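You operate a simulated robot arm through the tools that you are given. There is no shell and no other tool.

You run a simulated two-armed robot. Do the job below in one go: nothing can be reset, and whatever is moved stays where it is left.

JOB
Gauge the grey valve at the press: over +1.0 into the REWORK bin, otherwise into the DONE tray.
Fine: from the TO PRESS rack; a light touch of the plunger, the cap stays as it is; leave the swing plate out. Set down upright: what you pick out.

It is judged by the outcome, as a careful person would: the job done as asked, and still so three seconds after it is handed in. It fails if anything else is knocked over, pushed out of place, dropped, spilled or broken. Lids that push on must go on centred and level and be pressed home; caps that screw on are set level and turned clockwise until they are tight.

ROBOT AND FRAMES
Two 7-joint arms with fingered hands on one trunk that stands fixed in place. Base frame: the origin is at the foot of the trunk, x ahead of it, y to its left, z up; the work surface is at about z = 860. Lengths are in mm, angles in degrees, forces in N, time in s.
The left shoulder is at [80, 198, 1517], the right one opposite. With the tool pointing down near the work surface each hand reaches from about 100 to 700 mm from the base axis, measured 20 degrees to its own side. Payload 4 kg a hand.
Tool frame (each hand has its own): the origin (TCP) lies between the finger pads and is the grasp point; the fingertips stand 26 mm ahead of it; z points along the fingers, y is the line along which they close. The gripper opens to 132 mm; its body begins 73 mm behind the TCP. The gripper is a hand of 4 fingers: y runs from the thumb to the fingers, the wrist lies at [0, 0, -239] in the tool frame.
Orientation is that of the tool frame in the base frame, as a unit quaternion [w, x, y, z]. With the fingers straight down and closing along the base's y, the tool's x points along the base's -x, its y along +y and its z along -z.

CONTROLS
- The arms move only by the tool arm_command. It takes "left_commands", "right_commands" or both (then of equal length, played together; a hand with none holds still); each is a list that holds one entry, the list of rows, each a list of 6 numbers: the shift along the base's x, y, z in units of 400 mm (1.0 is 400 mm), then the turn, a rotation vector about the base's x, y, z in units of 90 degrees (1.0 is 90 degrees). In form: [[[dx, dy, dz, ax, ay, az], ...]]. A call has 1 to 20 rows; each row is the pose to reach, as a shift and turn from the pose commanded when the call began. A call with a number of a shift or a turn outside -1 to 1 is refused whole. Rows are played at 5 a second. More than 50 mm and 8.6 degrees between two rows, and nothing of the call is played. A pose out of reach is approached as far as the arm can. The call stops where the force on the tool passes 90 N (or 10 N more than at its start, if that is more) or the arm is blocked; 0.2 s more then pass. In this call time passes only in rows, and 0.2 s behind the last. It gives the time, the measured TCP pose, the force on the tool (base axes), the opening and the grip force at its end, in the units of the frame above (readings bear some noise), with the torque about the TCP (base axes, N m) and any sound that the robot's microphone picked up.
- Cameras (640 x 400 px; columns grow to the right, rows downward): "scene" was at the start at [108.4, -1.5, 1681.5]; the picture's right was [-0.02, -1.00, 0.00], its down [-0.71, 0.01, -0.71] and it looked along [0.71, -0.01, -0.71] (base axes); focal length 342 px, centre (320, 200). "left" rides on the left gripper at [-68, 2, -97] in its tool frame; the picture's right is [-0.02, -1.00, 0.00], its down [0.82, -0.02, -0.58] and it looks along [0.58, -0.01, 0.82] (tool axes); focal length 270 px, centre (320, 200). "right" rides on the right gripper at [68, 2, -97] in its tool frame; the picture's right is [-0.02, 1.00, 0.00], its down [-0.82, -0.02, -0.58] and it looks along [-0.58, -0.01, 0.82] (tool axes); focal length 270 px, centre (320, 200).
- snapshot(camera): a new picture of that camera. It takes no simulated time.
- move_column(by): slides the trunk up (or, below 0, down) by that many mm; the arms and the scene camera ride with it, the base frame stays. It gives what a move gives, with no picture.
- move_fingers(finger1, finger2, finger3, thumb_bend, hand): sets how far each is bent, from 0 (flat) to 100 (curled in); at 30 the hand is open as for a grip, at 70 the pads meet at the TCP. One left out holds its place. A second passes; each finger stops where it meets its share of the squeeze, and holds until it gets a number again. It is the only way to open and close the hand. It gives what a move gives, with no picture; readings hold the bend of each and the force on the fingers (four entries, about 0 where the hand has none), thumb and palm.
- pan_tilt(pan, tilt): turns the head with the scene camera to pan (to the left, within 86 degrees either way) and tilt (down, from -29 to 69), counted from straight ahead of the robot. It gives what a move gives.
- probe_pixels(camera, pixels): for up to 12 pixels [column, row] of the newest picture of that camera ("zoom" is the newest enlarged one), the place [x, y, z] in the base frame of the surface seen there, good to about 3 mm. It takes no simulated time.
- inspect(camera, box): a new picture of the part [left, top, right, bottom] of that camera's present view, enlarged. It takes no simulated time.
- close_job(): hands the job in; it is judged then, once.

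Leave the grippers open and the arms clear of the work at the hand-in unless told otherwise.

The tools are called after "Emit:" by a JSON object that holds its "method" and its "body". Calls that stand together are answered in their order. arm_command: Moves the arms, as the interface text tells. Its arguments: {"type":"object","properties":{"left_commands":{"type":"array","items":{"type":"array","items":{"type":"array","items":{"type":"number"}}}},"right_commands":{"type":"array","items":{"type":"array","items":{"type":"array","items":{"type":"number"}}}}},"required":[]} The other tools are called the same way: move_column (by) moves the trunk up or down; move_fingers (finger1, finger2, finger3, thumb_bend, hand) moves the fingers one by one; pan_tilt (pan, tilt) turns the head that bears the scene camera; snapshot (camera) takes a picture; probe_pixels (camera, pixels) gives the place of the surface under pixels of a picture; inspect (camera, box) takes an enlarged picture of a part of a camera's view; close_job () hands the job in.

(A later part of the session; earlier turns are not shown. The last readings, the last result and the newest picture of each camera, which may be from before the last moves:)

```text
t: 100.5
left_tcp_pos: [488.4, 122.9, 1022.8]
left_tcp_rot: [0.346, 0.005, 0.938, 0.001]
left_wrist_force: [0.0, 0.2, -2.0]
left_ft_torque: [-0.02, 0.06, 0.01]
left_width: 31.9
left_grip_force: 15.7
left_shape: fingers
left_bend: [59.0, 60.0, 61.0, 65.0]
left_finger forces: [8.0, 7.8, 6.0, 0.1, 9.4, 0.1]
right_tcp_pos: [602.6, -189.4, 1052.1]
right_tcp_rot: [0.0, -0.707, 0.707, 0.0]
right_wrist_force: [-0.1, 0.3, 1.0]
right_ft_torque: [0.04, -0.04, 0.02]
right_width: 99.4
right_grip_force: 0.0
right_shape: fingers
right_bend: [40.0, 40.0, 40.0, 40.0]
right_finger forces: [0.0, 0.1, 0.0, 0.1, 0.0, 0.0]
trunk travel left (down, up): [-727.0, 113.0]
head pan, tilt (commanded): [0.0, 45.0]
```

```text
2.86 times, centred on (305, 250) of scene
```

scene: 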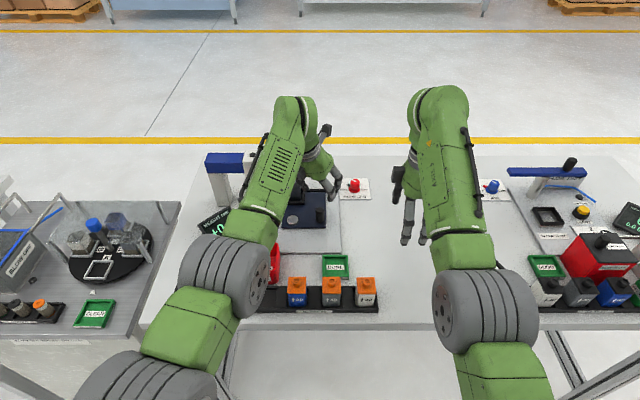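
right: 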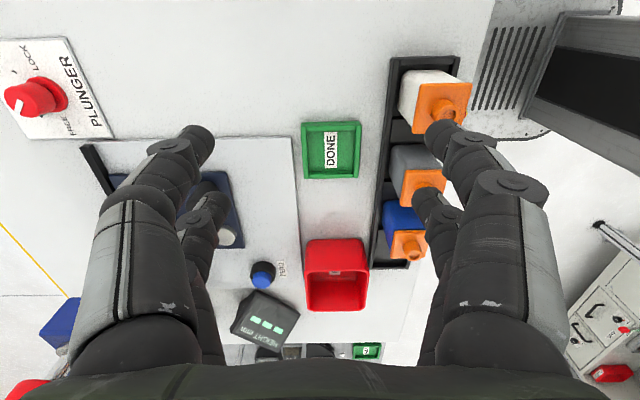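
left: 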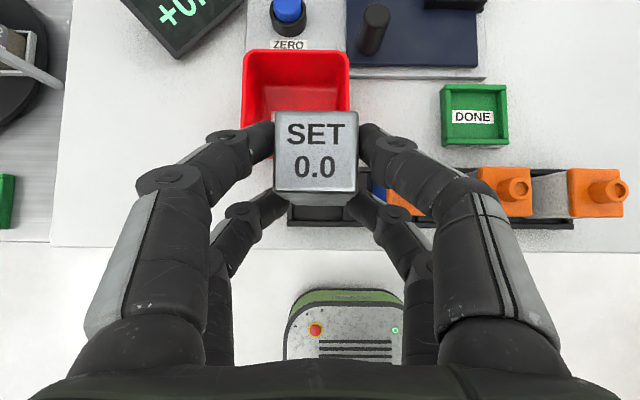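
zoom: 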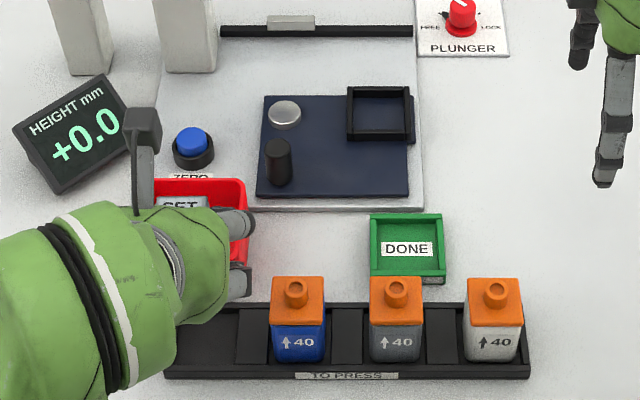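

The block is back over the rack; the display still holds +0.0. I probe the empty rack pocket to place the block well.

Emit:
{"method": "inspect", "body": {"camera": "scene", "box": [240, 270, 330, 320]}}

Emit:
{"method": "probe_pixels", "body": {"camera": "zoom", "pixels": [[90, 215], [90, 235], [90, 250], [90, 265], [120, 160], [120, 185], [120, 120], [115, 110], [60, 200], [70, 235], [132, 200], [170, 200]]}}

Emit:
{"method": "inspect", "body": {"camera": "left", "box": [250, 100, 400, 240]}}

```text
7.11 times, centred on (285, 295) of scene
```

zoom: 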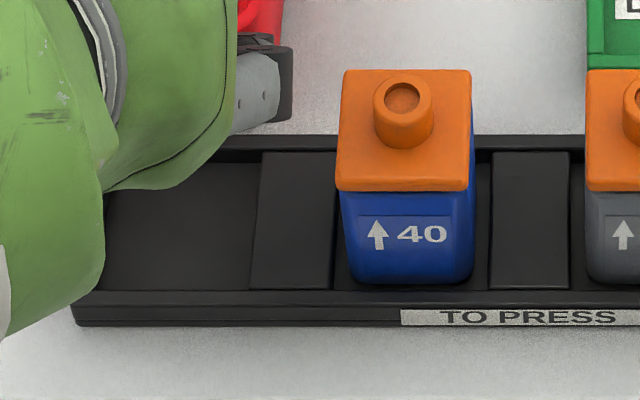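

```text
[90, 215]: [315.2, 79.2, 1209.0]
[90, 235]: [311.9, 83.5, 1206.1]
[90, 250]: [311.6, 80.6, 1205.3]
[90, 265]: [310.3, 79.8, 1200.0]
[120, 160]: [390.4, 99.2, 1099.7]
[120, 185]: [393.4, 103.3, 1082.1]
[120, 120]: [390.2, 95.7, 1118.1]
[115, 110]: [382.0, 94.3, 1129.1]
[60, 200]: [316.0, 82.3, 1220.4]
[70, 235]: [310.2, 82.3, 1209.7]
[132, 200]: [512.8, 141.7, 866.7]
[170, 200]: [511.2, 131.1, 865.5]
```

```text
2.86 times, centred on (325, 170) of left
```

zoom: 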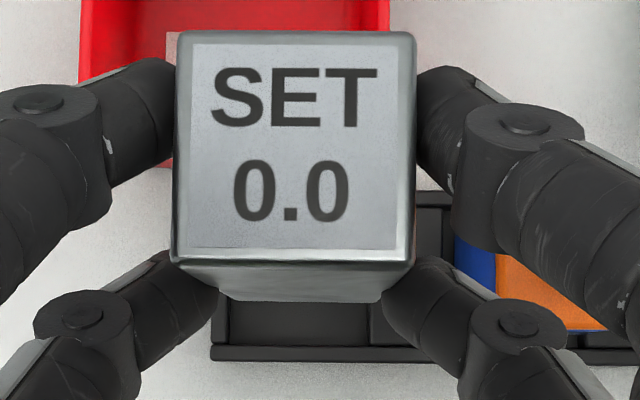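

The pocket shows clearly: the block is ~3.4 mm too far forward and centred in y. I correct and lower to about 11 mm above the rack floor.

Emit:
{"method": "arm_command", "body": {"left_commands": [[[-0.005, -0.001, -0.05, 0, 0, 0], [-0.0085, -0.001, -0.1, 0, 0, 0], [-0.0085, -0.001, -0.15, 0, 0, 0], [-0.0085, -0.001, -0.19, 0, 0, 0]]]}}

Emit:
{"method": "inspect", "body": {"camera": "left", "box": [250, 100, 400, 240]}}

Emit:
{"method": "inspect", "body": {"camera": "scene", "box": [240, 260, 310, 320]}}

```text
t: 101.5
left_tcp_pos: [481.7, 125.3, 947.2]
left_tcp_rot: [0.344, 0.005, 0.939, 0.002]
left_wrist_force: [-0.3, -0.2, -2.2]
left_ft_torque: [0.02, 0.05, -0.02]
left_width: 31.8
left_grip_force: 15.3
left_shape: fingers
left_bend: [59.0, 60.0, 61.0, 65.0]
left_finger forces: [8.0, 7.8, 6.1, 0.1, 9.4, 0.1]
right_tcp_pos: [603.7, -189.0, 1051.0]
right_tcp_rot: [0.0, 0.707, -0.707, 0.0]
right_wrist_force: [-0.2, 1.0, -0.3]
right_ft_torque: [-0.01, 0.0, 0.0]
right_width: 99.8
right_grip_force: 0.0
right_shape: fingers
right_bend: [40.0, 40.0, 40.0, 40.0]
right_finger forces: [0.1, 0.0, 0.0, 0.0, 0.0, 0.0]
trunk travel left (down, up): [-727.0, 113.0]
head pan, tilt (commanded): [0.0, 45.0]
```

```text
2.86 times, centred on (325, 170) of left
```

zoom: 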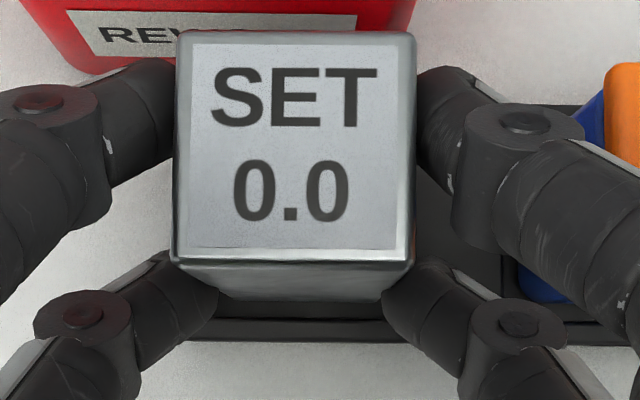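

```text
6.67 times, centred on (275, 290) of scene
```

zoom: 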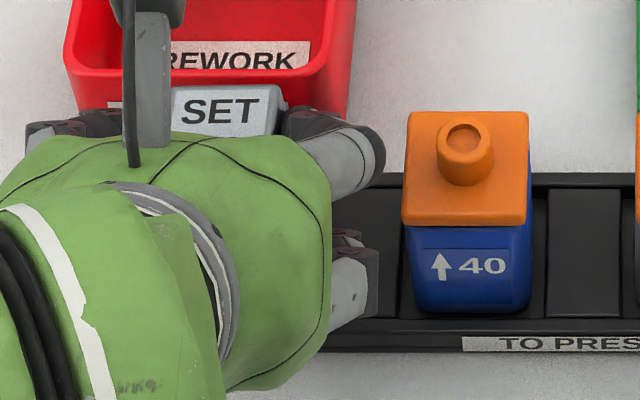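

The arm had still been settling when I measured, so the block is now ~3 mm too near me and ~2.5 mm left. I correct by (+3, −2.5) and re-check before setting down.

Emit:
{"method": "arm_command", "body": {"left_commands": [[[0.004, -0.003, 0, 0, 0, 0], [0.0078, -0.006, 0, 0, 0, 0], [0.0078, -0.006, 0, 0, 0, 0]]]}}

Emit:
{"method": "inspect", "body": {"camera": "left", "box": [250, 100, 400, 240]}}

```text
t: 102.3
left_tcp_pos: [485.5, 122.3, 945.2]
left_tcp_rot: [0.345, 0.004, 0.939, 0.002]
left_wrist_force: [-0.4, 0.5, -2.2]
left_ft_torque: [-0.01, 0.06, 0.0]
left_width: 32.0
left_grip_force: 16.1
left_shape: fingers
left_bend: [59.0, 60.0, 61.0, 65.0]
left_finger forces: [8.0, 7.8, 5.9, 0.1, 9.4, 0.1]
right_tcp_pos: [601.5, -189.5, 1052.0]
right_tcp_rot: [0.001, 0.707, -0.707, 0.001]
right_wrist_force: [-1.1, 0.7, -0.1]
right_ft_torque: [-0.01, -0.04, -0.01]
right_width: 99.9
right_grip_force: 0.0
right_shape: fingers
right_bend: [40.0, 40.0, 40.0, 40.0]
right_finger forces: [0.0, 0.1, 0.0, 0.1, 0.1, 0.0]
trunk travel left (down, up): [-727.0, 113.0]
head pan, tilt (commanded): [0.0, 45.0]
```

```text
2.86 times, centred on (325, 170) of left
```

zoom: 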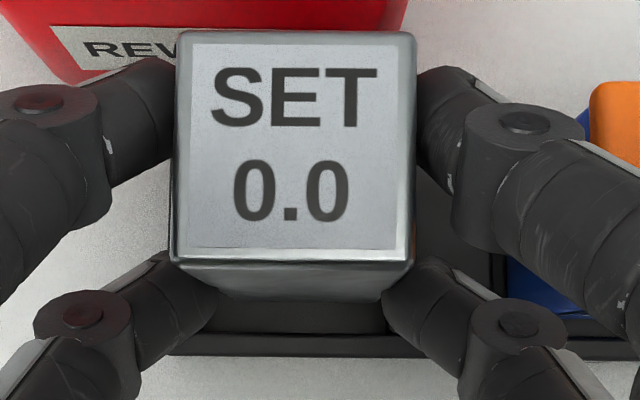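

Now the block is centred over its pocket. I lower 7 mm, then gently to contact.

Emit:
{"method": "arm_command", "body": {"left_commands": [[[0, 0, -0.0075, 0, 0, 0], [0, 0, -0.015, 0, 0, 0], [0, 0, -0.0188, 0, 0, 0]]]}}

Emit:
{"method": "arm_command", "body": {"left_commands": [[[0, 0, -0.004, 0, 0, 0], [0, 0, -0.0075, 0, 0, 0]]]}}

```text
t: 103.1
left_tcp_pos: [486.5, 121.0, 937.6]
left_tcp_rot: [0.345, 0.004, 0.939, 0.001]
left_wrist_force: [0.5, -0.1, -1.2]
left_ft_torque: [0.03, 0.1, -0.01]
left_width: 31.5
left_grip_force: 15.7
left_shape: fingers
left_bend: [59.0, 60.0, 61.0, 65.0]
left_finger forces: [8.0, 7.8, 6.0, 0.1, 9.4, 0.1]
right_tcp_pos: [602.5, -188.6, 1052.7]
right_tcp_rot: [0.001, 0.707, -0.707, 0.001]
right_wrist_force: [-0.3, 0.1, 0.3]
right_ft_torque: [-0.01, -0.01, 0.0]
right_width: 99.9
right_grip_force: 0.0
right_shape: fingers
right_bend: [40.0, 40.0, 40.0, 40.0]
right_finger forces: [0.0, 0.1, 0.0, 0.0, 0.0, 0.1]
trunk travel left (down, up): [-727.0, 113.0]
head pan, tilt (commanded): [0.0, 45.0]
```

```text
t: 103.7
left_tcp_pos: [487.9, 121.6, 933.5]
left_tcp_rot: [0.346, 0.003, 0.938, 0.002]
left_wrist_force: [0.8, -0.4, 1.4]
left_ft_torque: [0.08, 0.0, -0.01]
left_width: 31.7
left_grip_force: 16.0
left_shape: fingers
left_bend: [59.0, 60.0, 61.0, 65.0]
left_finger forces: [7.8, 8.0, 6.1, 0.1, 9.7, 0.0]
right_tcp_pos: [602.1, -189.7, 1051.9]
right_tcp_rot: [-0.001, -0.707, 0.707, 0.0]
right_wrist_force: [0.0, 0.2, -0.4]
right_ft_torque: [-0.04, 0.02, -0.01]
right_width: 99.7
right_grip_force: 0.0
right_shape: fingers
right_bend: [40.0, 40.0, 40.0, 40.0]
right_finger forces: [0.0, 0.0, 0.0, 0.1, 0.1, 0.0]
trunk travel left (down, up): [-727.0, 113.0]
head pan, tilt (commanded): [0.0, 45.0]
```

Contact (force −2.2 → +1.4 N). I open the fingers and check, then rise.

Emit:
{"method": "move_fingers", "body": {"hand": "left", "finger1": 53, "finger2": 53, "finger3": 53, "thumb_bend": 53}}

Emit:
{"method": "inspect", "body": {"camera": "left", "box": [230, 90, 410, 240]}}

Emit:
{"method": "arm_command", "body": {"left_commands": [[[0, 0, 0.05, 0, 0, 0], [0, 0, 0.1, 0, 0, 0], [0, 0, 0.15, 0, 0, 0], [0, 0, 0.18, 0, 0, 0]]]}}

Emit:
{"method": "snapshot", "body": {"camera": "left"}}

```text
t: 104.7
left_tcp_pos: [487.3, 122.0, 933.8]
left_tcp_rot: [0.344, 0.004, 0.939, 0.002]
left_wrist_force: [0.0, -0.3, 0.5]
left_ft_torque: [0.01, -0.03, 0.0]
left_width: 55.2
left_grip_force: 0.0
left_shape: fingers
left_bend: [53.0, 53.0, 53.0, 53.0]
left_finger forces: [0.1, 0.1, 0.0, 0.1, 0.0, 0.0]
right_tcp_pos: [602.5, -189.1, 1050.9]
right_tcp_rot: [-0.001, 0.707, -0.707, 0.0]
right_wrist_force: [0.3, -0.6, -0.5]
right_ft_torque: [0.01, 0.02, 0.0]
right_width: 99.9
right_grip_force: 0.0
right_shape: fingers
right_bend: [40.0, 40.0, 40.0, 40.0]
right_finger forces: [0.0, 0.0, 0.0, 0.0, 0.1, 0.0]
trunk travel left (down, up): [-727.0, 113.0]
head pan, tilt (commanded): [0.0, 45.0]
```

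```text
2.67 times, centred on (320, 165) of left
```

zoom: 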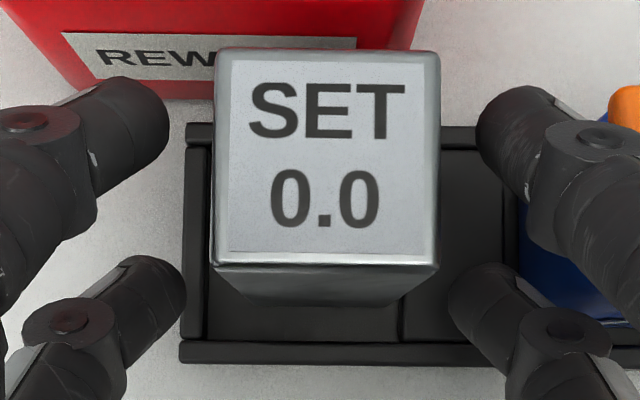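

```text
t: 105.7
left_tcp_pos: [486.9, 121.7, 1006.2]
left_tcp_rot: [0.345, 0.005, 0.939, 0.002]
left_wrist_force: [-0.2, 0.2, 0.3]
left_ft_torque: [0.02, 0.03, 0.0]
left_width: 55.3
left_grip_force: 0.1
left_shape: fingers
left_bend: [53.0, 53.0, 53.0, 53.0]
left_finger forces: [0.0, 0.1, 0.0, 0.0, 0.0, 0.0]
right_tcp_pos: [602.1, -189.9, 1051.0]
right_tcp_rot: [0.0, -0.707, 0.707, 0.0]
right_wrist_force: [0.5, 0.1, -0.3]
right_ft_torque: [0.0, -0.05, 0.04]
right_width: 100.1
right_grip_force: 0.0
right_shape: fingers
right_bend: [40.0, 40.0, 40.0, 40.0]
right_finger forces: [0.0, 0.0, 0.0, 0.1, 0.0, 0.1]
trunk travel left (down, up): [-727.0, 113.0]
head pan, tilt (commanded): [0.0, 45.0]
```

```text
taken
```

left: 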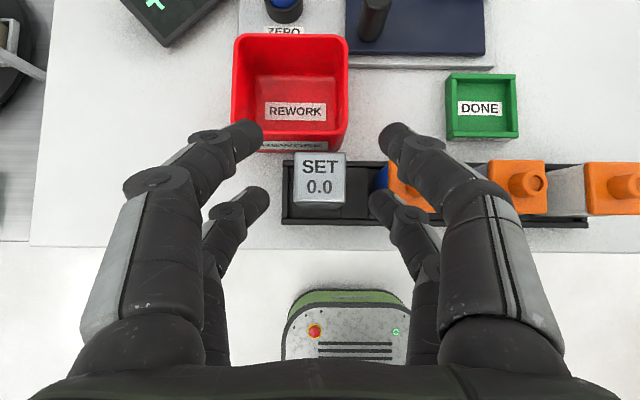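

SET is back upright in its pocket. Next I move the left hand (same 40° pitch) along the rack to above the grey valve and see whether it reaches cleanly.

Emit:
{"method": "arm_command", "body": {"left_commands": [[[0, -0.075, 0.01, 0, 0, 0], [0, -0.15, 0.02, 0, 0, 0], [0, -0.225, 0.02, 0, 0, 0], [0, -0.3, 0.02, 0, 0, 0], [0, -0.3665, 0.02, 0, 0, 0]]]}}

Emit:
{"method": "snapshot", "body": {"camera": "left"}}

Emit:
{"method": "snapshot", "body": {"camera": "scene"}}

```text
t: 106.9
left_tcp_pos: [488.9, -26.8, 1012.2]
left_tcp_rot: [0.344, 0.004, 0.939, 0.002]
left_wrist_force: [0.0, 0.8, -0.3]
left_ft_torque: [0.03, 0.01, -0.01]
left_width: 55.3
left_grip_force: 0.1
left_shape: fingers
left_bend: [53.0, 53.0, 53.0, 53.0]
left_finger forces: [0.1, 0.0, 0.0, 0.0, 0.0, 0.1]
right_tcp_pos: [603.4, -189.8, 1051.9]
right_tcp_rot: [0.0, -0.707, 0.707, 0.0]
right_wrist_force: [-0.1, -0.4, -0.8]
right_ft_torque: [0.02, -0.01, 0.0]
right_width: 99.5
right_grip_force: 0.1
right_shape: fingers
right_bend: [40.0, 40.0, 40.0, 40.0]
right_finger forces: [0.0, 0.0, 0.1, 0.0, 0.0, 0.0]
trunk travel left (down, up): [-727.0, 113.0]
head pan, tilt (commanded): [0.0, 45.0]
```

```text
taken
```

left: 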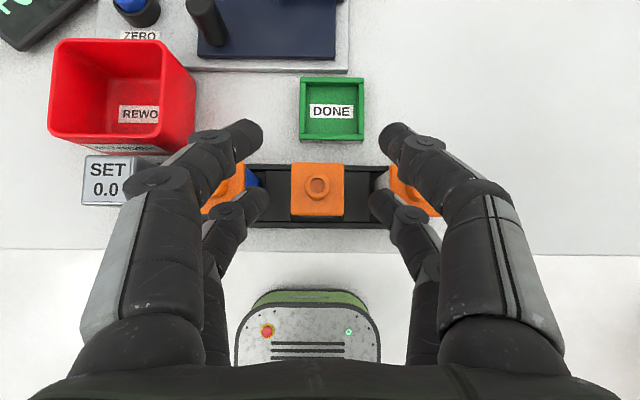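

```text
taken
```

scene: 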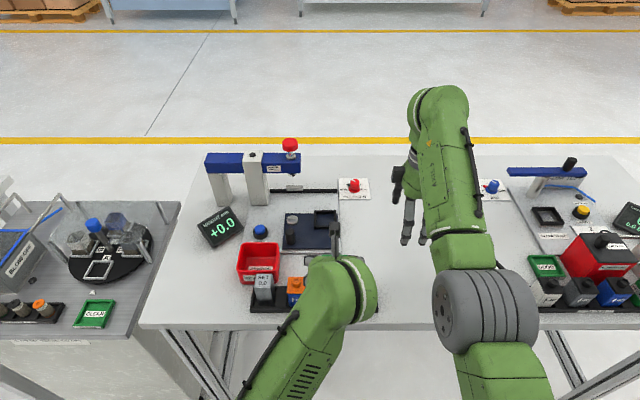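

It reaches cleanly. The valve body is the side surface up to z≈922 (cap lip only ~7 mm thick), so a grip at TCP z≈920 holds the body only. I narrow the fingers to bend 55 for neighbour clearance and re-check alignment.

Emit:
{"method": "move_fingers", "body": {"hand": "left", "finger1": 55, "finger2": 55, "finger3": 55, "thumb_bend": 55}}

Emit:
{"method": "inspect", "body": {"camera": "left", "box": [200, 100, 440, 260]}}

```text
t: 107.9
left_tcp_pos: [489.1, -25.6, 1011.1]
left_tcp_rot: [0.344, 0.004, 0.939, 0.001]
left_wrist_force: [0.1, 0.2, 0.6]
left_ft_torque: [-0.04, -0.02, 0.01]
left_width: 49.7
left_grip_force: 0.1
left_shape: fingers
left_bend: [55.0, 55.0, 55.0, 55.0]
left_finger forces: [0.0, 0.0, 0.0, 0.0, 0.1, 0.1]
right_tcp_pos: [602.6, -189.1, 1051.6]
right_tcp_rot: [0.0, -0.707, 0.707, 0.001]
right_wrist_force: [-0.1, 0.5, 0.1]
right_ft_torque: [0.02, -0.01, 0.02]
right_width: 99.6
right_grip_force: 0.1
right_shape: fingers
right_bend: [40.0, 40.0, 40.0, 40.0]
right_finger forces: [0.0, 0.1, 0.0, 0.0, 0.0, 0.0]
trunk travel left (down, up): [-727.0, 113.0]
head pan, tilt (commanded): [0.0, 45.0]
```

```text
2.50 times, centred on (320, 180) of left
```

zoom: 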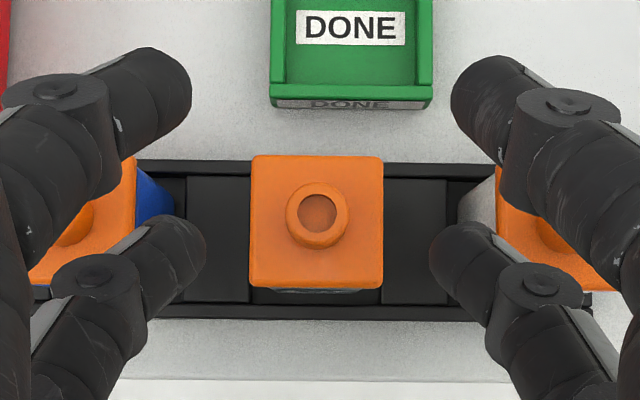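

Gaps to both neighbours are ~33 mm and the valve is within ~1–2 mm of my grasp centre. I shift (−1.7, +1.0) and descend to z≈960 first.

Emit:
{"method": "arm_command", "body": {"left_commands": [[[-0.004, 0.0025, -0.04, 0, 0, 0], [-0.004, 0.0025, -0.085, 0, 0, 0], [-0.004, 0.0025, -0.128, 0, 0, 0], [-0.004, 0.0025, -0.128, 0, 0, 0]]]}}

Emit:
{"method": "inspect", "body": {"camera": "left", "box": [200, 80, 440, 240]}}

```text
t: 108.9
left_tcp_pos: [483.8, -23.7, 961.3]
left_tcp_rot: [0.345, 0.005, 0.939, 0.001]
left_wrist_force: [0.3, 0.1, 1.1]
left_ft_torque: [0.01, -0.02, -0.02]
left_width: 49.7
left_grip_force: 0.0
left_shape: fingers
left_bend: [55.0, 55.0, 55.0, 55.0]
left_finger forces: [0.0, 0.1, 0.0, 0.0, 0.1, 0.1]
right_tcp_pos: [602.5, -188.3, 1052.3]
right_tcp_rot: [0.001, 0.707, -0.707, 0.001]
right_wrist_force: [0.0, 0.0, -0.6]
right_ft_torque: [-0.01, 0.03, 0.02]
right_width: 99.6
right_grip_force: 0.0
right_shape: fingers
right_bend: [40.0, 40.0, 40.0, 40.0]
right_finger forces: [0.0, 0.0, 0.0, 0.0, 0.1, 0.1]
trunk travel left (down, up): [-727.0, 113.0]
head pan, tilt (commanded): [0.0, 45.0]
```

```text
2.50 times, centred on (320, 160) of left
```

zoom: 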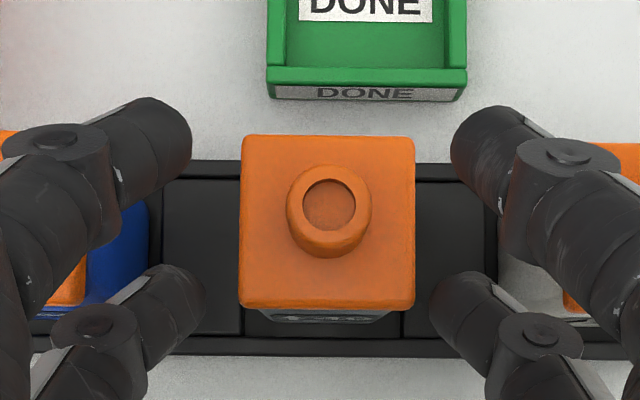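

Cap is at columns 239–415; I need a small shift of (+2.7, −1.2). I apply it while going down to z≈940, then settle.

Emit:
{"method": "arm_command", "body": {"left_commands": [[[0.0067, -0.003, -0.01, 0, 0, 0], [0.0067, -0.003, -0.03, 0, 0, 0], [0.0067, -0.003, -0.053, 0, 0, 0], [0.0067, -0.003, -0.053, 0, 0, 0]]]}}

Emit:
{"method": "inspect", "body": {"camera": "left", "box": [200, 80, 440, 240]}}

Emit:
{"method": "inspect", "body": {"camera": "scene", "box": [270, 250, 400, 320]}}

```text
t: 109.9
left_tcp_pos: [486.3, -25.8, 941.3]
left_tcp_rot: [0.344, 0.005, 0.939, 0.001]
left_wrist_force: [0.4, 0.7, 0.2]
left_ft_torque: [0.05, -0.03, 0.03]
left_width: 49.4
left_grip_force: 0.0
left_shape: fingers
left_bend: [55.0, 55.0, 55.0, 55.0]
left_finger forces: [0.0, 0.1, 0.0, 0.0, 0.1, 0.0]
right_tcp_pos: [602.1, -188.6, 1051.1]
right_tcp_rot: [0.0, -0.707, 0.707, 0.0]
right_wrist_force: [0.3, -0.8, 0.4]
right_ft_torque: [0.02, -0.01, -0.02]
right_width: 99.8
right_grip_force: 0.0
right_shape: fingers
right_bend: [40.0, 40.0, 40.0, 40.0]
right_finger forces: [0.1, 0.1, 0.1, 0.1, 0.0, 0.0]
trunk travel left (down, up): [-727.0, 113.0]
head pan, tilt (commanded): [0.0, 45.0]
```

```text
2.50 times, centred on (320, 160) of left
```

zoom: 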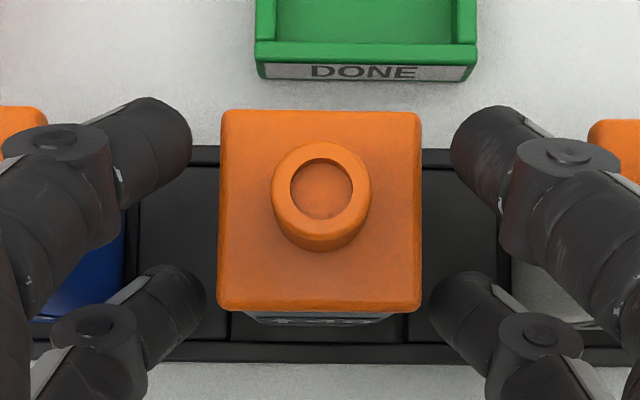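

```text
4.92 times, centred on (335, 285) of scene
```

zoom: 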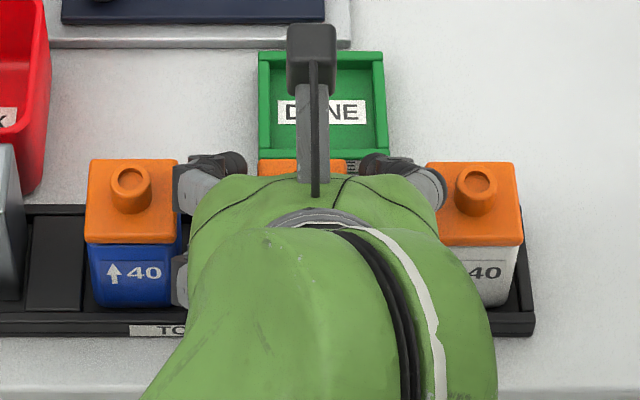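

Centred within 0.6 mm. The finger joints would come close to the neighbours lower down, so I go to z≈934 first, then narrow the fingers to bend 57 before the last bit.

Emit:
{"method": "arm_command", "body": {"left_commands": [[[0, 0.001, -0.009, 0, 0, 0], [0, 0.001, -0.018, 0, 0, 0], [0, 0.001, -0.018, 0, 0, 0]]]}}

Emit:
{"method": "move_fingers", "body": {"hand": "left", "finger1": 57, "finger2": 57, "finger3": 57, "thumb_bend": 57}}

Emit:
{"method": "inspect", "body": {"camera": "left", "box": [200, 80, 440, 240]}}

```text
t: 110.7
left_tcp_pos: [486.5, -23.9, 934.2]
left_tcp_rot: [0.346, 0.004, 0.938, 0.002]
left_wrist_force: [0.2, -0.4, 0.1]
left_ft_torque: [0.03, -0.02, 0.0]
left_width: 49.8
left_grip_force: 0.0
left_shape: fingers
left_bend: [55.0, 55.0, 55.0, 55.0]
left_finger forces: [0.0, 0.1, 0.0, 0.1, 0.0, 0.1]
right_tcp_pos: [602.8, -188.9, 1051.9]
right_tcp_rot: [-0.001, 0.707, -0.707, 0.0]
right_wrist_force: [-0.6, -0.5, 0.5]
right_ft_torque: [0.01, 0.02, 0.01]
right_width: 99.8
right_grip_force: 0.0
right_shape: fingers
right_bend: [40.0, 40.0, 40.0, 40.0]
right_finger forces: [0.0, 0.0, 0.0, 0.0, 0.1, 0.0]
trunk travel left (down, up): [-727.0, 113.0]
head pan, tilt (commanded): [0.0, 45.0]
```

```text
t: 111.7
left_tcp_pos: [486.7, -23.9, 933.6]
left_tcp_rot: [0.344, 0.004, 0.939, 0.003]
left_wrist_force: [-0.1, 0.2, 0.2]
left_ft_torque: [0.02, 0.06, 0.0]
left_width: 46.0
left_grip_force: 0.0
left_shape: fingers
left_bend: [56.0, 56.0, 56.0, 56.0]
left_finger forces: [0.0, 0.0, 0.0, 0.0, 0.0, 0.1]
right_tcp_pos: [602.8, -189.4, 1052.1]
right_tcp_rot: [0.0, -0.707, 0.707, -0.001]
right_wrist_force: [0.1, 0.6, -0.6]
right_ft_torque: [-0.02, 0.0, 0.0]
right_width: 99.9
right_grip_force: 0.0
right_shape: fingers
right_bend: [40.0, 40.0, 40.0, 40.0]
right_finger forces: [0.1, 0.1, 0.0, 0.1, 0.1, 0.0]
trunk travel left (down, up): [-727.0, 113.0]
head pan, tilt (commanded): [0.0, 45.0]
```

```text
2.50 times, centred on (320, 160) of left
```

zoom: 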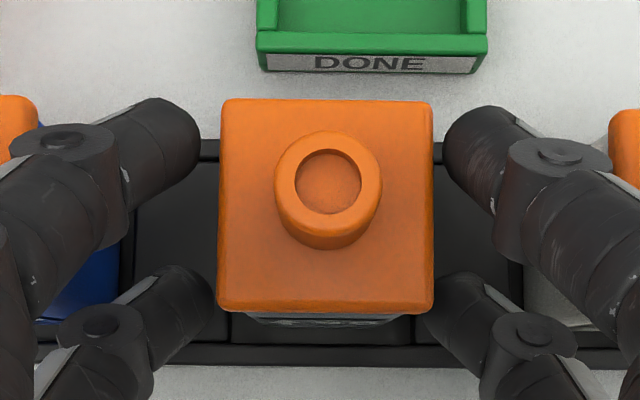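

Nearly centred; the joints are closest to the neighbours, so I nudge 0.8 mm toward −y, narrow once more to 57 and descend only to z≈927 — the tips then meet the body just below the cap lip.

Emit:
{"method": "move_fingers", "body": {"hand": "left", "finger1": 57, "finger2": 57, "finger3": 57, "thumb_bend": 57}}

Emit:
{"method": "arm_command", "body": {"left_commands": [[[0, -0.002, -0.005, 0, 0, 0], [0, -0.002, -0.01, 0, 0, 0], [0, -0.002, -0.0165, 0, 0, 0], [0, -0.002, -0.0165, 0, 0, 0]]]}}

Emit:
{"method": "inspect", "body": {"camera": "left", "box": [200, 80, 440, 240]}}

Emit:
{"method": "inspect", "body": {"camera": "scene", "box": [280, 260, 390, 320]}}

```text
t: 112.7
left_tcp_pos: [486.3, -24.0, 934.5]
left_tcp_rot: [0.345, 0.004, 0.939, 0.002]
left_wrist_force: [0.2, 0.6, 0.6]
left_ft_torque: [0.0, 0.04, 0.0]
left_width: 46.4
left_grip_force: 0.1
left_shape: fingers
left_bend: [56.0, 56.0, 56.0, 56.0]
left_finger forces: [0.0, 0.0, 0.0, 0.1, 0.1, 0.0]
right_tcp_pos: [602.8, -189.0, 1052.3]
right_tcp_rot: [0.0, 0.707, -0.707, 0.0]
right_wrist_force: [0.0, -0.3, -0.6]
right_ft_torque: [0.0, -0.01, 0.01]
right_width: 99.8
right_grip_force: 0.1
right_shape: fingers
right_bend: [40.0, 40.0, 40.0, 40.0]
right_finger forces: [0.0, 0.0, 0.1, 0.0, 0.0, 0.0]
trunk travel left (down, up): [-727.0, 113.0]
head pan, tilt (commanded): [0.0, 45.0]
```

```text
t: 113.7
left_tcp_pos: [488.8, -25.8, 928.3]
left_tcp_rot: [0.344, 0.004, 0.939, 0.001]
left_wrist_force: [0.0, -0.4, 0.2]
left_ft_torque: [0.0, -0.01, -0.01]
left_width: 46.1
left_grip_force: 0.1
left_shape: fingers
left_bend: [56.0, 56.0, 56.0, 56.0]
left_finger forces: [0.0, 0.0, 0.0, 0.0, 0.1, 0.1]
right_tcp_pos: [603.3, -188.1, 1051.8]
right_tcp_rot: [-0.001, -0.707, 0.707, 0.0]
right_wrist_force: [0.6, -0.2, 0.1]
right_ft_torque: [-0.03, 0.0, 0.01]
right_width: 99.6
right_grip_force: 0.0
right_shape: fingers
right_bend: [40.0, 40.0, 40.0, 40.0]
right_finger forces: [0.0, 0.0, 0.0, 0.0, 0.0, 0.0]
trunk travel left (down, up): [-727.0, 113.0]
head pan, tilt (commanded): [0.0, 45.0]
```

```text
2.50 times, centred on (320, 160) of left
```

zoom: 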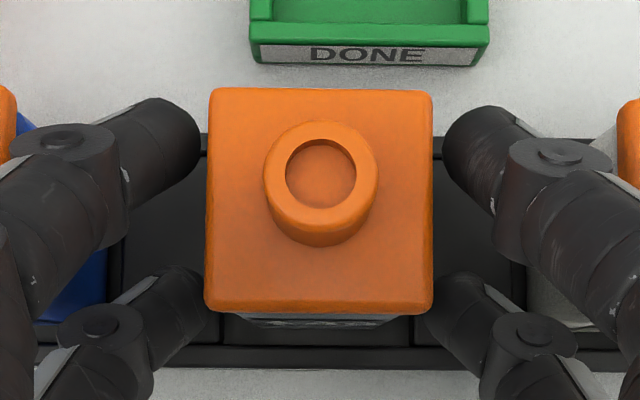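

```text
5.82 times, centred on (335, 290) of scene
```

zoom: 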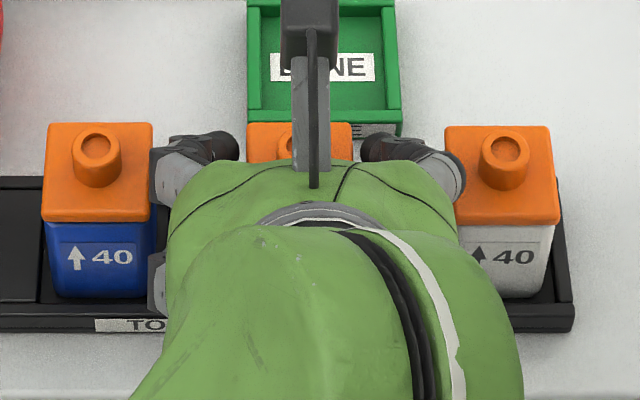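

No contact and still centred. I go 2 mm lower and close the hand on the valve body.

Emit:
{"method": "arm_command", "body": {"left_commands": [[[-0.002, 0, -0.003, 0, 0, 0], [-0.002, 0, -0.006, 0, 0, 0], [-0.002, 0, -0.006, 0, 0, 0]]]}}

Emit:
{"method": "move_fingers", "body": {"hand": "left", "finger1": 68, "finger2": 68, "finger3": 68, "thumb_bend": 68}}

Emit:
{"method": "inspect", "body": {"camera": "left", "box": [200, 80, 440, 240]}}

```text
t: 114.5
left_tcp_pos: [486.7, -25.2, 925.7]
left_tcp_rot: [0.345, 0.004, 0.939, 0.002]
left_wrist_force: [-0.4, -0.2, 0.4]
left_ft_torque: [-0.02, 0.01, -0.02]
left_width: 46.5
left_grip_force: 0.1
left_shape: fingers
left_bend: [56.0, 56.0, 56.0, 56.0]
left_finger forces: [0.1, 0.0, 0.1, 0.0, 0.0, 0.0]
right_tcp_pos: [602.2, -189.4, 1050.2]
right_tcp_rot: [0.0, 0.708, -0.707, -0.001]
right_wrist_force: [0.2, 0.0, -0.1]
right_ft_torque: [-0.02, 0.04, 0.02]
right_width: 99.9
right_grip_force: 0.0
right_shape: fingers
right_bend: [40.0, 40.0, 40.0, 40.0]
right_finger forces: [0.0, 0.0, 0.0, 0.0, 0.0, 0.1]
trunk travel left (down, up): [-727.0, 113.0]
head pan, tilt (commanded): [0.0, 45.0]
```

```text
t: 115.5
left_tcp_pos: [486.8, -25.9, 924.6]
left_tcp_rot: [0.344, 0.004, 0.939, 0.002]
left_wrist_force: [-0.2, 0.5, 0.1]
left_ft_torque: [0.0, 0.02, -0.02]
left_width: 35.9
left_grip_force: 15.3
left_shape: fingers
left_bend: [58.0, 59.0, 60.0, 63.0]
left_finger forces: [7.9, 7.2, 6.0, 0.0, 9.0, 0.1]
right_tcp_pos: [601.8, -189.8, 1051.9]
right_tcp_rot: [0.0, 0.707, -0.707, 0.0]
right_wrist_force: [0.0, 0.5, 0.7]
right_ft_torque: [0.01, 0.01, 0.0]
right_width: 100.0
right_grip_force: 0.0
right_shape: fingers
right_bend: [40.0, 40.0, 40.0, 40.0]
right_finger forces: [0.0, 0.0, 0.0, 0.0, 0.0, 0.0]
trunk travel left (down, up): [-727.0, 113.0]
head pan, tilt (commanded): [0.0, 45.0]
```

```text
2.50 times, centred on (320, 160) of left
```

zoom: 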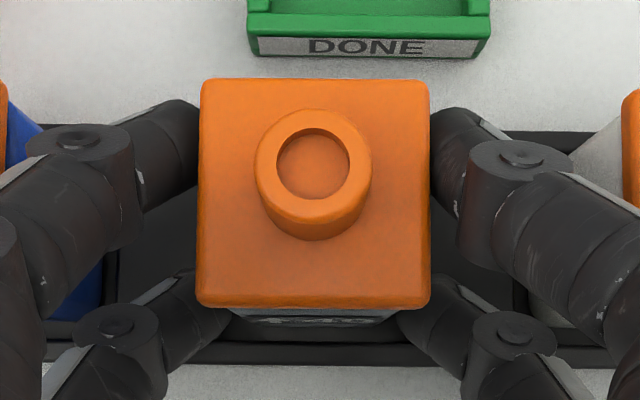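

Gripped at ~15 N just below the cap. I lift 20 mm slowly and check.

Emit:
{"method": "arm_command", "body": {"left_commands": [[[0, 0, 0.0125, 0, 0, 0], [0, 0, 0.025, 0, 0, 0], [0, 0, 0.0375, 0, 0, 0], [0, 0, 0.05, 0, 0, 0]]]}}

Emit:
{"method": "inspect", "body": {"camera": "left", "box": [200, 80, 440, 240]}}

Emit:
{"method": "inspect", "body": {"camera": "scene", "box": [270, 250, 400, 320]}}

```text
t: 116.5
left_tcp_pos: [486.9, -25.0, 944.7]
left_tcp_rot: [0.345, 0.004, 0.939, 0.002]
left_wrist_force: [0.7, -0.1, -1.3]
left_ft_torque: [-0.02, -0.01, 0.0]
left_width: 36.1
left_grip_force: 15.0
left_shape: fingers
left_bend: [58.0, 59.0, 60.0, 63.0]
left_finger forces: [7.8, 7.3, 6.1, 0.0, 9.0, 0.0]
right_tcp_pos: [603.0, -190.0, 1051.3]
right_tcp_rot: [0.0, -0.707, 0.707, 0.0]
right_wrist_force: [-0.1, -0.3, 0.3]
right_ft_torque: [0.02, 0.0, 0.01]
right_width: 99.8
right_grip_force: 0.0
right_shape: fingers
right_bend: [40.0, 40.0, 40.0, 40.0]
right_finger forces: [0.0, 0.1, 0.0, 0.0, 0.1, 0.1]
trunk travel left (down, up): [-727.0, 113.0]
head pan, tilt (commanded): [0.0, 45.0]
```

```text
2.50 times, centred on (320, 160) of left
```

zoom: 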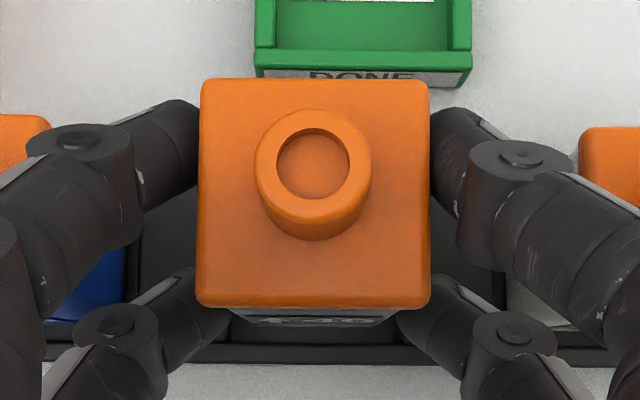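

```text
4.92 times, centred on (335, 285) of scene
```

zoom: 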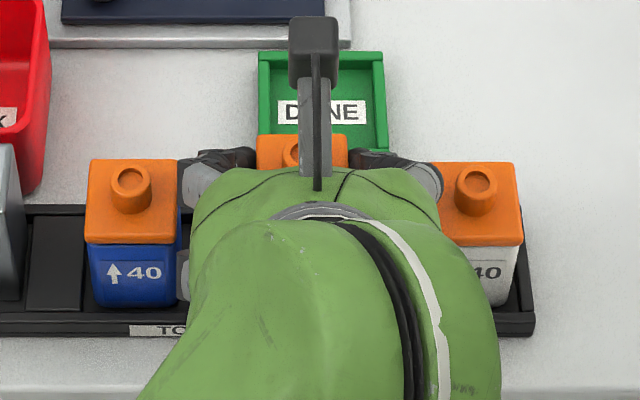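

The valve is lifted cleanly (≈1.5 N), cap unchanged, neighbours untouched. I raise it and carry it straight forward to above the nest.

Emit:
{"method": "arm_command", "body": {"left_commands": [[[0, 0, 0.05, 0, 0, 0], [0, 0, 0.1, 0, 0, 0], [0, 0, 0.14, 0, 0, 0], [0.06, 0.002, 0.14, 0, 0, 0], [0.13, 0.004, 0.14, 0, 0, 0], [0.2, 0.007, 0.14, 0, 0, 0], [0.27, 0.01, 0.14, 0, 0, 0], [0.34, 0.013, 0.14, 0, 0, 0], [0.41, 0.016, 0.14, 0, 0, 0], [0.48, 0.019, 0.14, 0, 0, 0], [0.54, 0.022, 0.14, 0, 0, 0], [0.5715, 0.0235, 0.14, 0, 0, 0], [0.5715, 0.0235, 0.14, 0, 0, 0], [0.5715, 0.0235, 0.14, 0, 0, 0]]]}}

Emit:
{"method": "inspect", "body": {"camera": "left", "box": [200, 80, 440, 240]}}

Emit:
{"method": "inspect", "body": {"camera": "scene", "box": [230, 200, 400, 320]}}

```text
t: 119.5
left_tcp_pos: [715.3, -14.6, 999.9]
left_tcp_rot: [0.345, 0.004, 0.939, 0.002]
left_wrist_force: [0.4, -1.3, -1.2]
left_ft_torque: [-0.01, 0.05, -0.04]
left_width: 35.9
left_grip_force: 14.7
left_shape: fingers
left_bend: [58.0, 59.0, 60.0, 63.0]
left_finger forces: [7.7, 7.2, 6.0, 0.1, 8.8, 0.2]
right_tcp_pos: [603.2, -189.3, 1050.5]
right_tcp_rot: [0.0, -0.707, 0.707, 0.0]
right_wrist_force: [-0.9, 0.1, 0.3]
right_ft_torque: [0.06, -0.01, 0.02]
right_width: 99.8
right_grip_force: 0.0
right_shape: fingers
right_bend: [40.0, 40.0, 40.0, 40.0]
right_finger forces: [0.0, 0.0, 0.0, 0.1, 0.0, 0.0]
trunk travel left (down, up): [-727.0, 113.0]
head pan, tilt (commanded): [0.0, 45.0]
```

```text
2.50 times, centred on (320, 160) of left
```

zoom: 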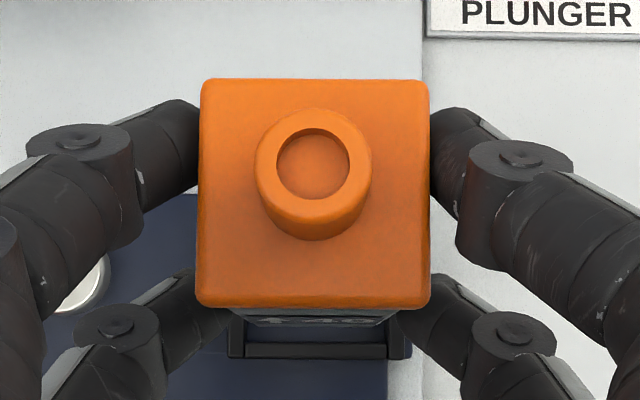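

```text
3.33 times, centred on (315, 260) of scene
```

zoom: 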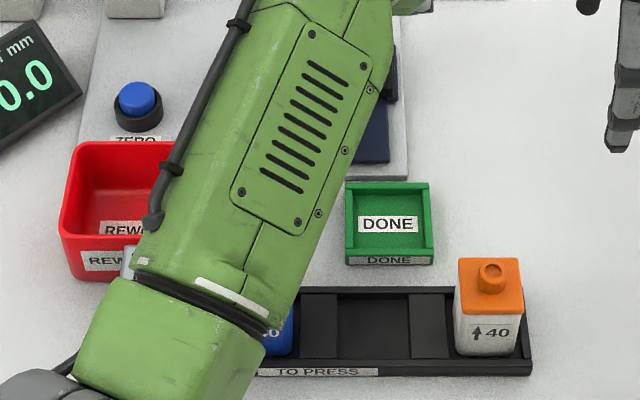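

The nest centre is ~1.5 mm to −y of the valve. I shift −1.5 and descend so the valve's base is just above the frame.

Emit:
{"method": "arm_command", "body": {"left_commands": [[[0, -0.0037, -0.04, 0, 0, 0], [0, -0.0037, -0.08, 0, 0, 0], [0, -0.0037, -0.115, 0, 0, 0], [0, -0.0037, -0.115, 0, 0, 0], [0, -0.0037, -0.115, 0, 0, 0]]]}}

Emit:
{"method": "inspect", "body": {"camera": "left", "box": [200, 80, 440, 240]}}

```text
t: 120.7
left_tcp_pos: [714.7, -18.2, 954.1]
left_tcp_rot: [0.344, 0.004, 0.939, 0.001]
left_wrist_force: [0.6, 0.0, -2.2]
left_ft_torque: [0.0, 0.01, 0.0]
left_width: 35.9
left_grip_force: 15.0
left_shape: fingers
left_bend: [58.0, 59.0, 60.0, 63.0]
left_finger forces: [7.7, 7.2, 5.9, 0.0, 8.8, 0.0]
right_tcp_pos: [602.0, -190.1, 1051.2]
right_tcp_rot: [0.001, 0.707, -0.707, 0.0]
right_wrist_force: [0.8, -0.1, 0.5]
right_ft_torque: [0.02, -0.03, -0.01]
right_width: 99.9
right_grip_force: 0.0
right_shape: fingers
right_bend: [40.0, 40.0, 40.0, 40.0]
right_finger forces: [0.0, 0.1, 0.0, 0.1, 0.0, 0.1]
trunk travel left (down, up): [-727.0, 113.0]
head pan, tilt (commanded): [0.0, 45.0]
```

```text
2.50 times, centred on (320, 160) of left
```

zoom: 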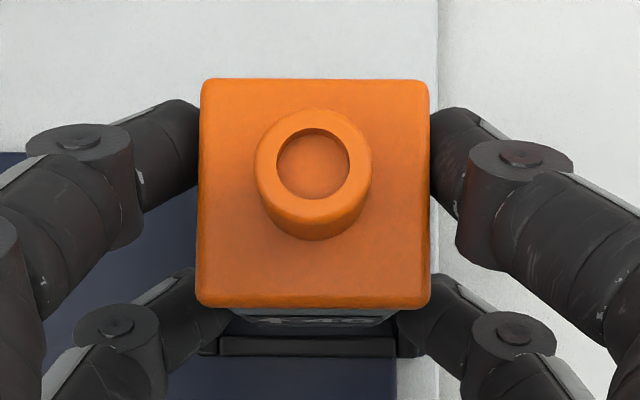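

Now the frame centre is about (+1.2, +1.5) from the valve. I correct, settle, and look again.

Emit:
{"method": "arm_command", "body": {"left_commands": [[[0.003, 0.0036, 0, 0, 0, 0], [0.003, 0.0036, 0, 0, 0, 0], [0.003, 0.0036, 0, 0, 0, 0]]]}}

Emit:
{"method": "inspect", "body": {"camera": "left", "box": [200, 80, 440, 240]}}

```text
t: 121.5
left_tcp_pos: [715.7, -15.4, 956.5]
left_tcp_rot: [0.344, 0.004, 0.939, 0.002]
left_wrist_force: [0.7, -0.7, -0.7]
left_ft_torque: [-0.06, 0.03, -0.01]
left_width: 35.7
left_grip_force: 15.4
left_shape: fingers
left_bend: [58.0, 59.0, 60.0, 63.0]
left_finger forces: [7.7, 7.2, 6.0, 0.0, 8.8, 0.0]
right_tcp_pos: [603.0, -189.1, 1051.9]
right_tcp_rot: [0.0, 0.707, -0.707, 0.0]
right_wrist_force: [0.3, 0.3, 0.2]
right_ft_torque: [-0.03, 0.01, 0.04]
right_width: 99.6
right_grip_force: 0.1
right_shape: fingers
right_bend: [40.0, 40.0, 40.0, 40.0]
right_finger forces: [0.1, 0.0, 0.0, 0.0, 0.1, 0.0]
trunk travel left (down, up): [-727.0, 113.0]
head pan, tilt (commanded): [0.0, 45.0]
```

```text
2.50 times, centred on (320, 160) of left
```

zoom: 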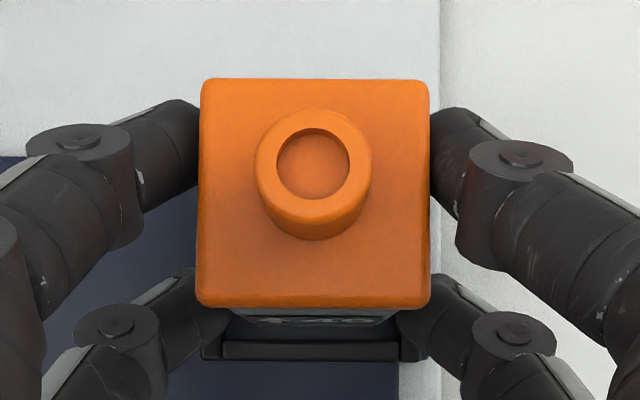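

Aligned within ~0.5 mm. I lower 14 mm into the frame, then gently until contact.

Emit:
{"method": "arm_command", "body": {"left_commands": [[[0, 0.0012, -0.01, 0, 0, 0], [0, 0.0012, -0.02, 0, 0, 0], [0, 0.0012, -0.03, 0, 0, 0], [0, 0.0012, -0.035, 0, 0, 0], [0, 0.0012, -0.035, 0, 0, 0]]]}}

Emit:
{"method": "arm_command", "body": {"left_commands": [[[0, 0, -0.004, 0, 0, 0], [0, 0, -0.008, 0, 0, 0]]]}}

```text
t: 122.7
left_tcp_pos: [716.4, -15.5, 941.1]
left_tcp_rot: [0.344, 0.004, 0.939, 0.001]
left_wrist_force: [-0.5, 0.5, -1.2]
left_ft_torque: [0.02, 0.04, -0.03]
left_width: 35.8
left_grip_force: 14.7
left_shape: fingers
left_bend: [58.0, 59.0, 60.0, 63.0]
left_finger forces: [7.8, 7.2, 5.9, 0.0, 8.8, 0.0]
right_tcp_pos: [602.6, -189.5, 1050.9]
right_tcp_rot: [0.0, -0.707, 0.707, 0.0]
right_wrist_force: [0.0, 0.7, 0.2]
right_ft_torque: [-0.03, -0.02, 0.01]
right_width: 99.7
right_grip_force: 0.1
right_shape: fingers
right_bend: [40.0, 40.0, 40.0, 40.0]
right_finger forces: [0.0, 0.1, 0.1, 0.0, 0.1, 0.0]
trunk travel left (down, up): [-727.0, 113.0]
head pan, tilt (commanded): [0.0, 45.0]
```

```text
t: 123.3
left_tcp_pos: [718.0, -14.6, 938.4]
left_tcp_rot: [0.345, 0.005, 0.939, 0.001]
left_wrist_force: [0.1, -0.6, -2.0]
left_ft_torque: [0.0, 0.01, 0.0]
left_width: 35.8
left_grip_force: 14.7
left_shape: fingers
left_bend: [58.0, 59.0, 60.0, 63.0]
left_finger forces: [7.8, 7.3, 6.1, 0.0, 8.8, 0.1]
right_tcp_pos: [602.3, -190.2, 1052.3]
right_tcp_rot: [0.0, -0.707, 0.707, 0.0]
right_wrist_force: [1.0, 1.0, 0.0]
right_ft_torque: [0.0, -0.01, -0.01]
right_width: 99.8
right_grip_force: 0.0
right_shape: fingers
right_bend: [40.0, 40.0, 40.0, 40.0]
right_finger forces: [0.1, 0.1, 0.0, 0.0, 0.0, 0.1]
trunk travel left (down, up): [-727.0, 113.0]
head pan, tilt (commanded): [0.0, 45.0]
```

No contact yet at z≈938. I continue in 1.5 mm steps.

Emit:
{"method": "arm_command", "body": {"left_commands": [[[0, 0, -0.004, 0, 0, 0], [0, 0, -0.007, 0, 0, 0]]]}}

```text
t: 123.9
left_tcp_pos: [717.4, -15.8, 934.1]
left_tcp_rot: [0.344, 0.005, 0.939, 0.001]
left_wrist_force: [0.1, -0.6, -0.1]
left_ft_torque: [0.02, 0.03, -0.01]
left_width: 35.5
left_grip_force: 14.6
left_shape: fingers
left_bend: [58.0, 59.0, 60.0, 63.0]
left_finger forces: [7.8, 7.2, 6.0, 0.0, 8.8, 0.1]
right_tcp_pos: [602.3, -189.5, 1052.6]
right_tcp_rot: [0.0, 0.708, -0.707, 0.0]
right_wrist_force: [-0.3, -0.9, 0.3]
right_ft_torque: [-0.02, -0.02, 0.01]
right_width: 99.6
right_grip_force: 0.2
right_shape: fingers
right_bend: [40.0, 40.0, 40.0, 40.0]
right_finger forces: [0.1, 0.1, 0.1, 0.1, 0.1, 0.1]
trunk travel left (down, up): [-727.0, 113.0]
head pan, tilt (commanded): [0.0, 45.0]
```

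Contact is just beginning (force −1.5 → −0.1 N). One more millimetre.

Emit:
{"method": "arm_command", "body": {"left_commands": [[[0, 0, -0.0025, 0, 0, 0], [0, 0, -0.0025, 0, 0, 0]]]}}

Emit:
{"method": "inspect", "body": {"camera": "left", "box": [200, 80, 440, 240]}}

```text
t: 124.5
left_tcp_pos: [716.3, -15.6, 934.6]
left_tcp_rot: [0.345, 0.004, 0.939, 0.002]
left_wrist_force: [-0.4, -0.4, 1.9]
left_ft_torque: [-0.01, -0.04, -0.03]
left_width: 35.7
left_grip_force: 15.0
left_shape: fingers
left_bend: [58.0, 59.0, 60.0, 63.0]
left_finger forces: [7.5, 7.2, 6.0, 0.1, 9.3, 0.1]
right_tcp_pos: [602.5, -190.5, 1051.8]
right_tcp_rot: [0.0, 0.707, -0.707, 0.0]
right_wrist_force: [0.3, -0.4, -0.2]
right_ft_torque: [0.0, 0.01, 0.01]
right_width: 99.6
right_grip_force: 0.0
right_shape: fingers
right_bend: [40.0, 40.0, 40.0, 40.0]
right_finger forces: [0.0, 0.0, 0.0, 0.0, 0.1, 0.0]
trunk travel left (down, up): [-727.0, 113.0]
head pan, tilt (commanded): [0.0, 45.0]
```

```text
2.50 times, centred on (320, 160) of left
```

zoom: 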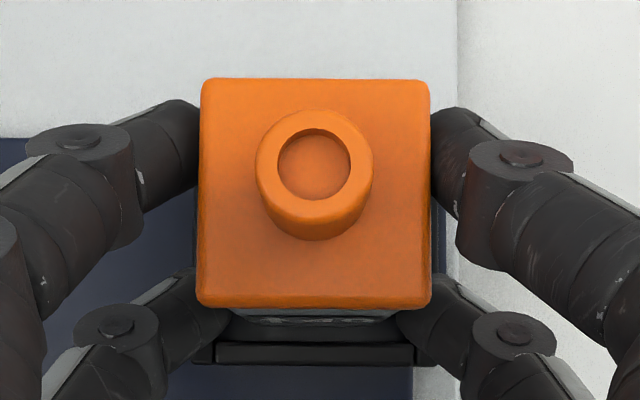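

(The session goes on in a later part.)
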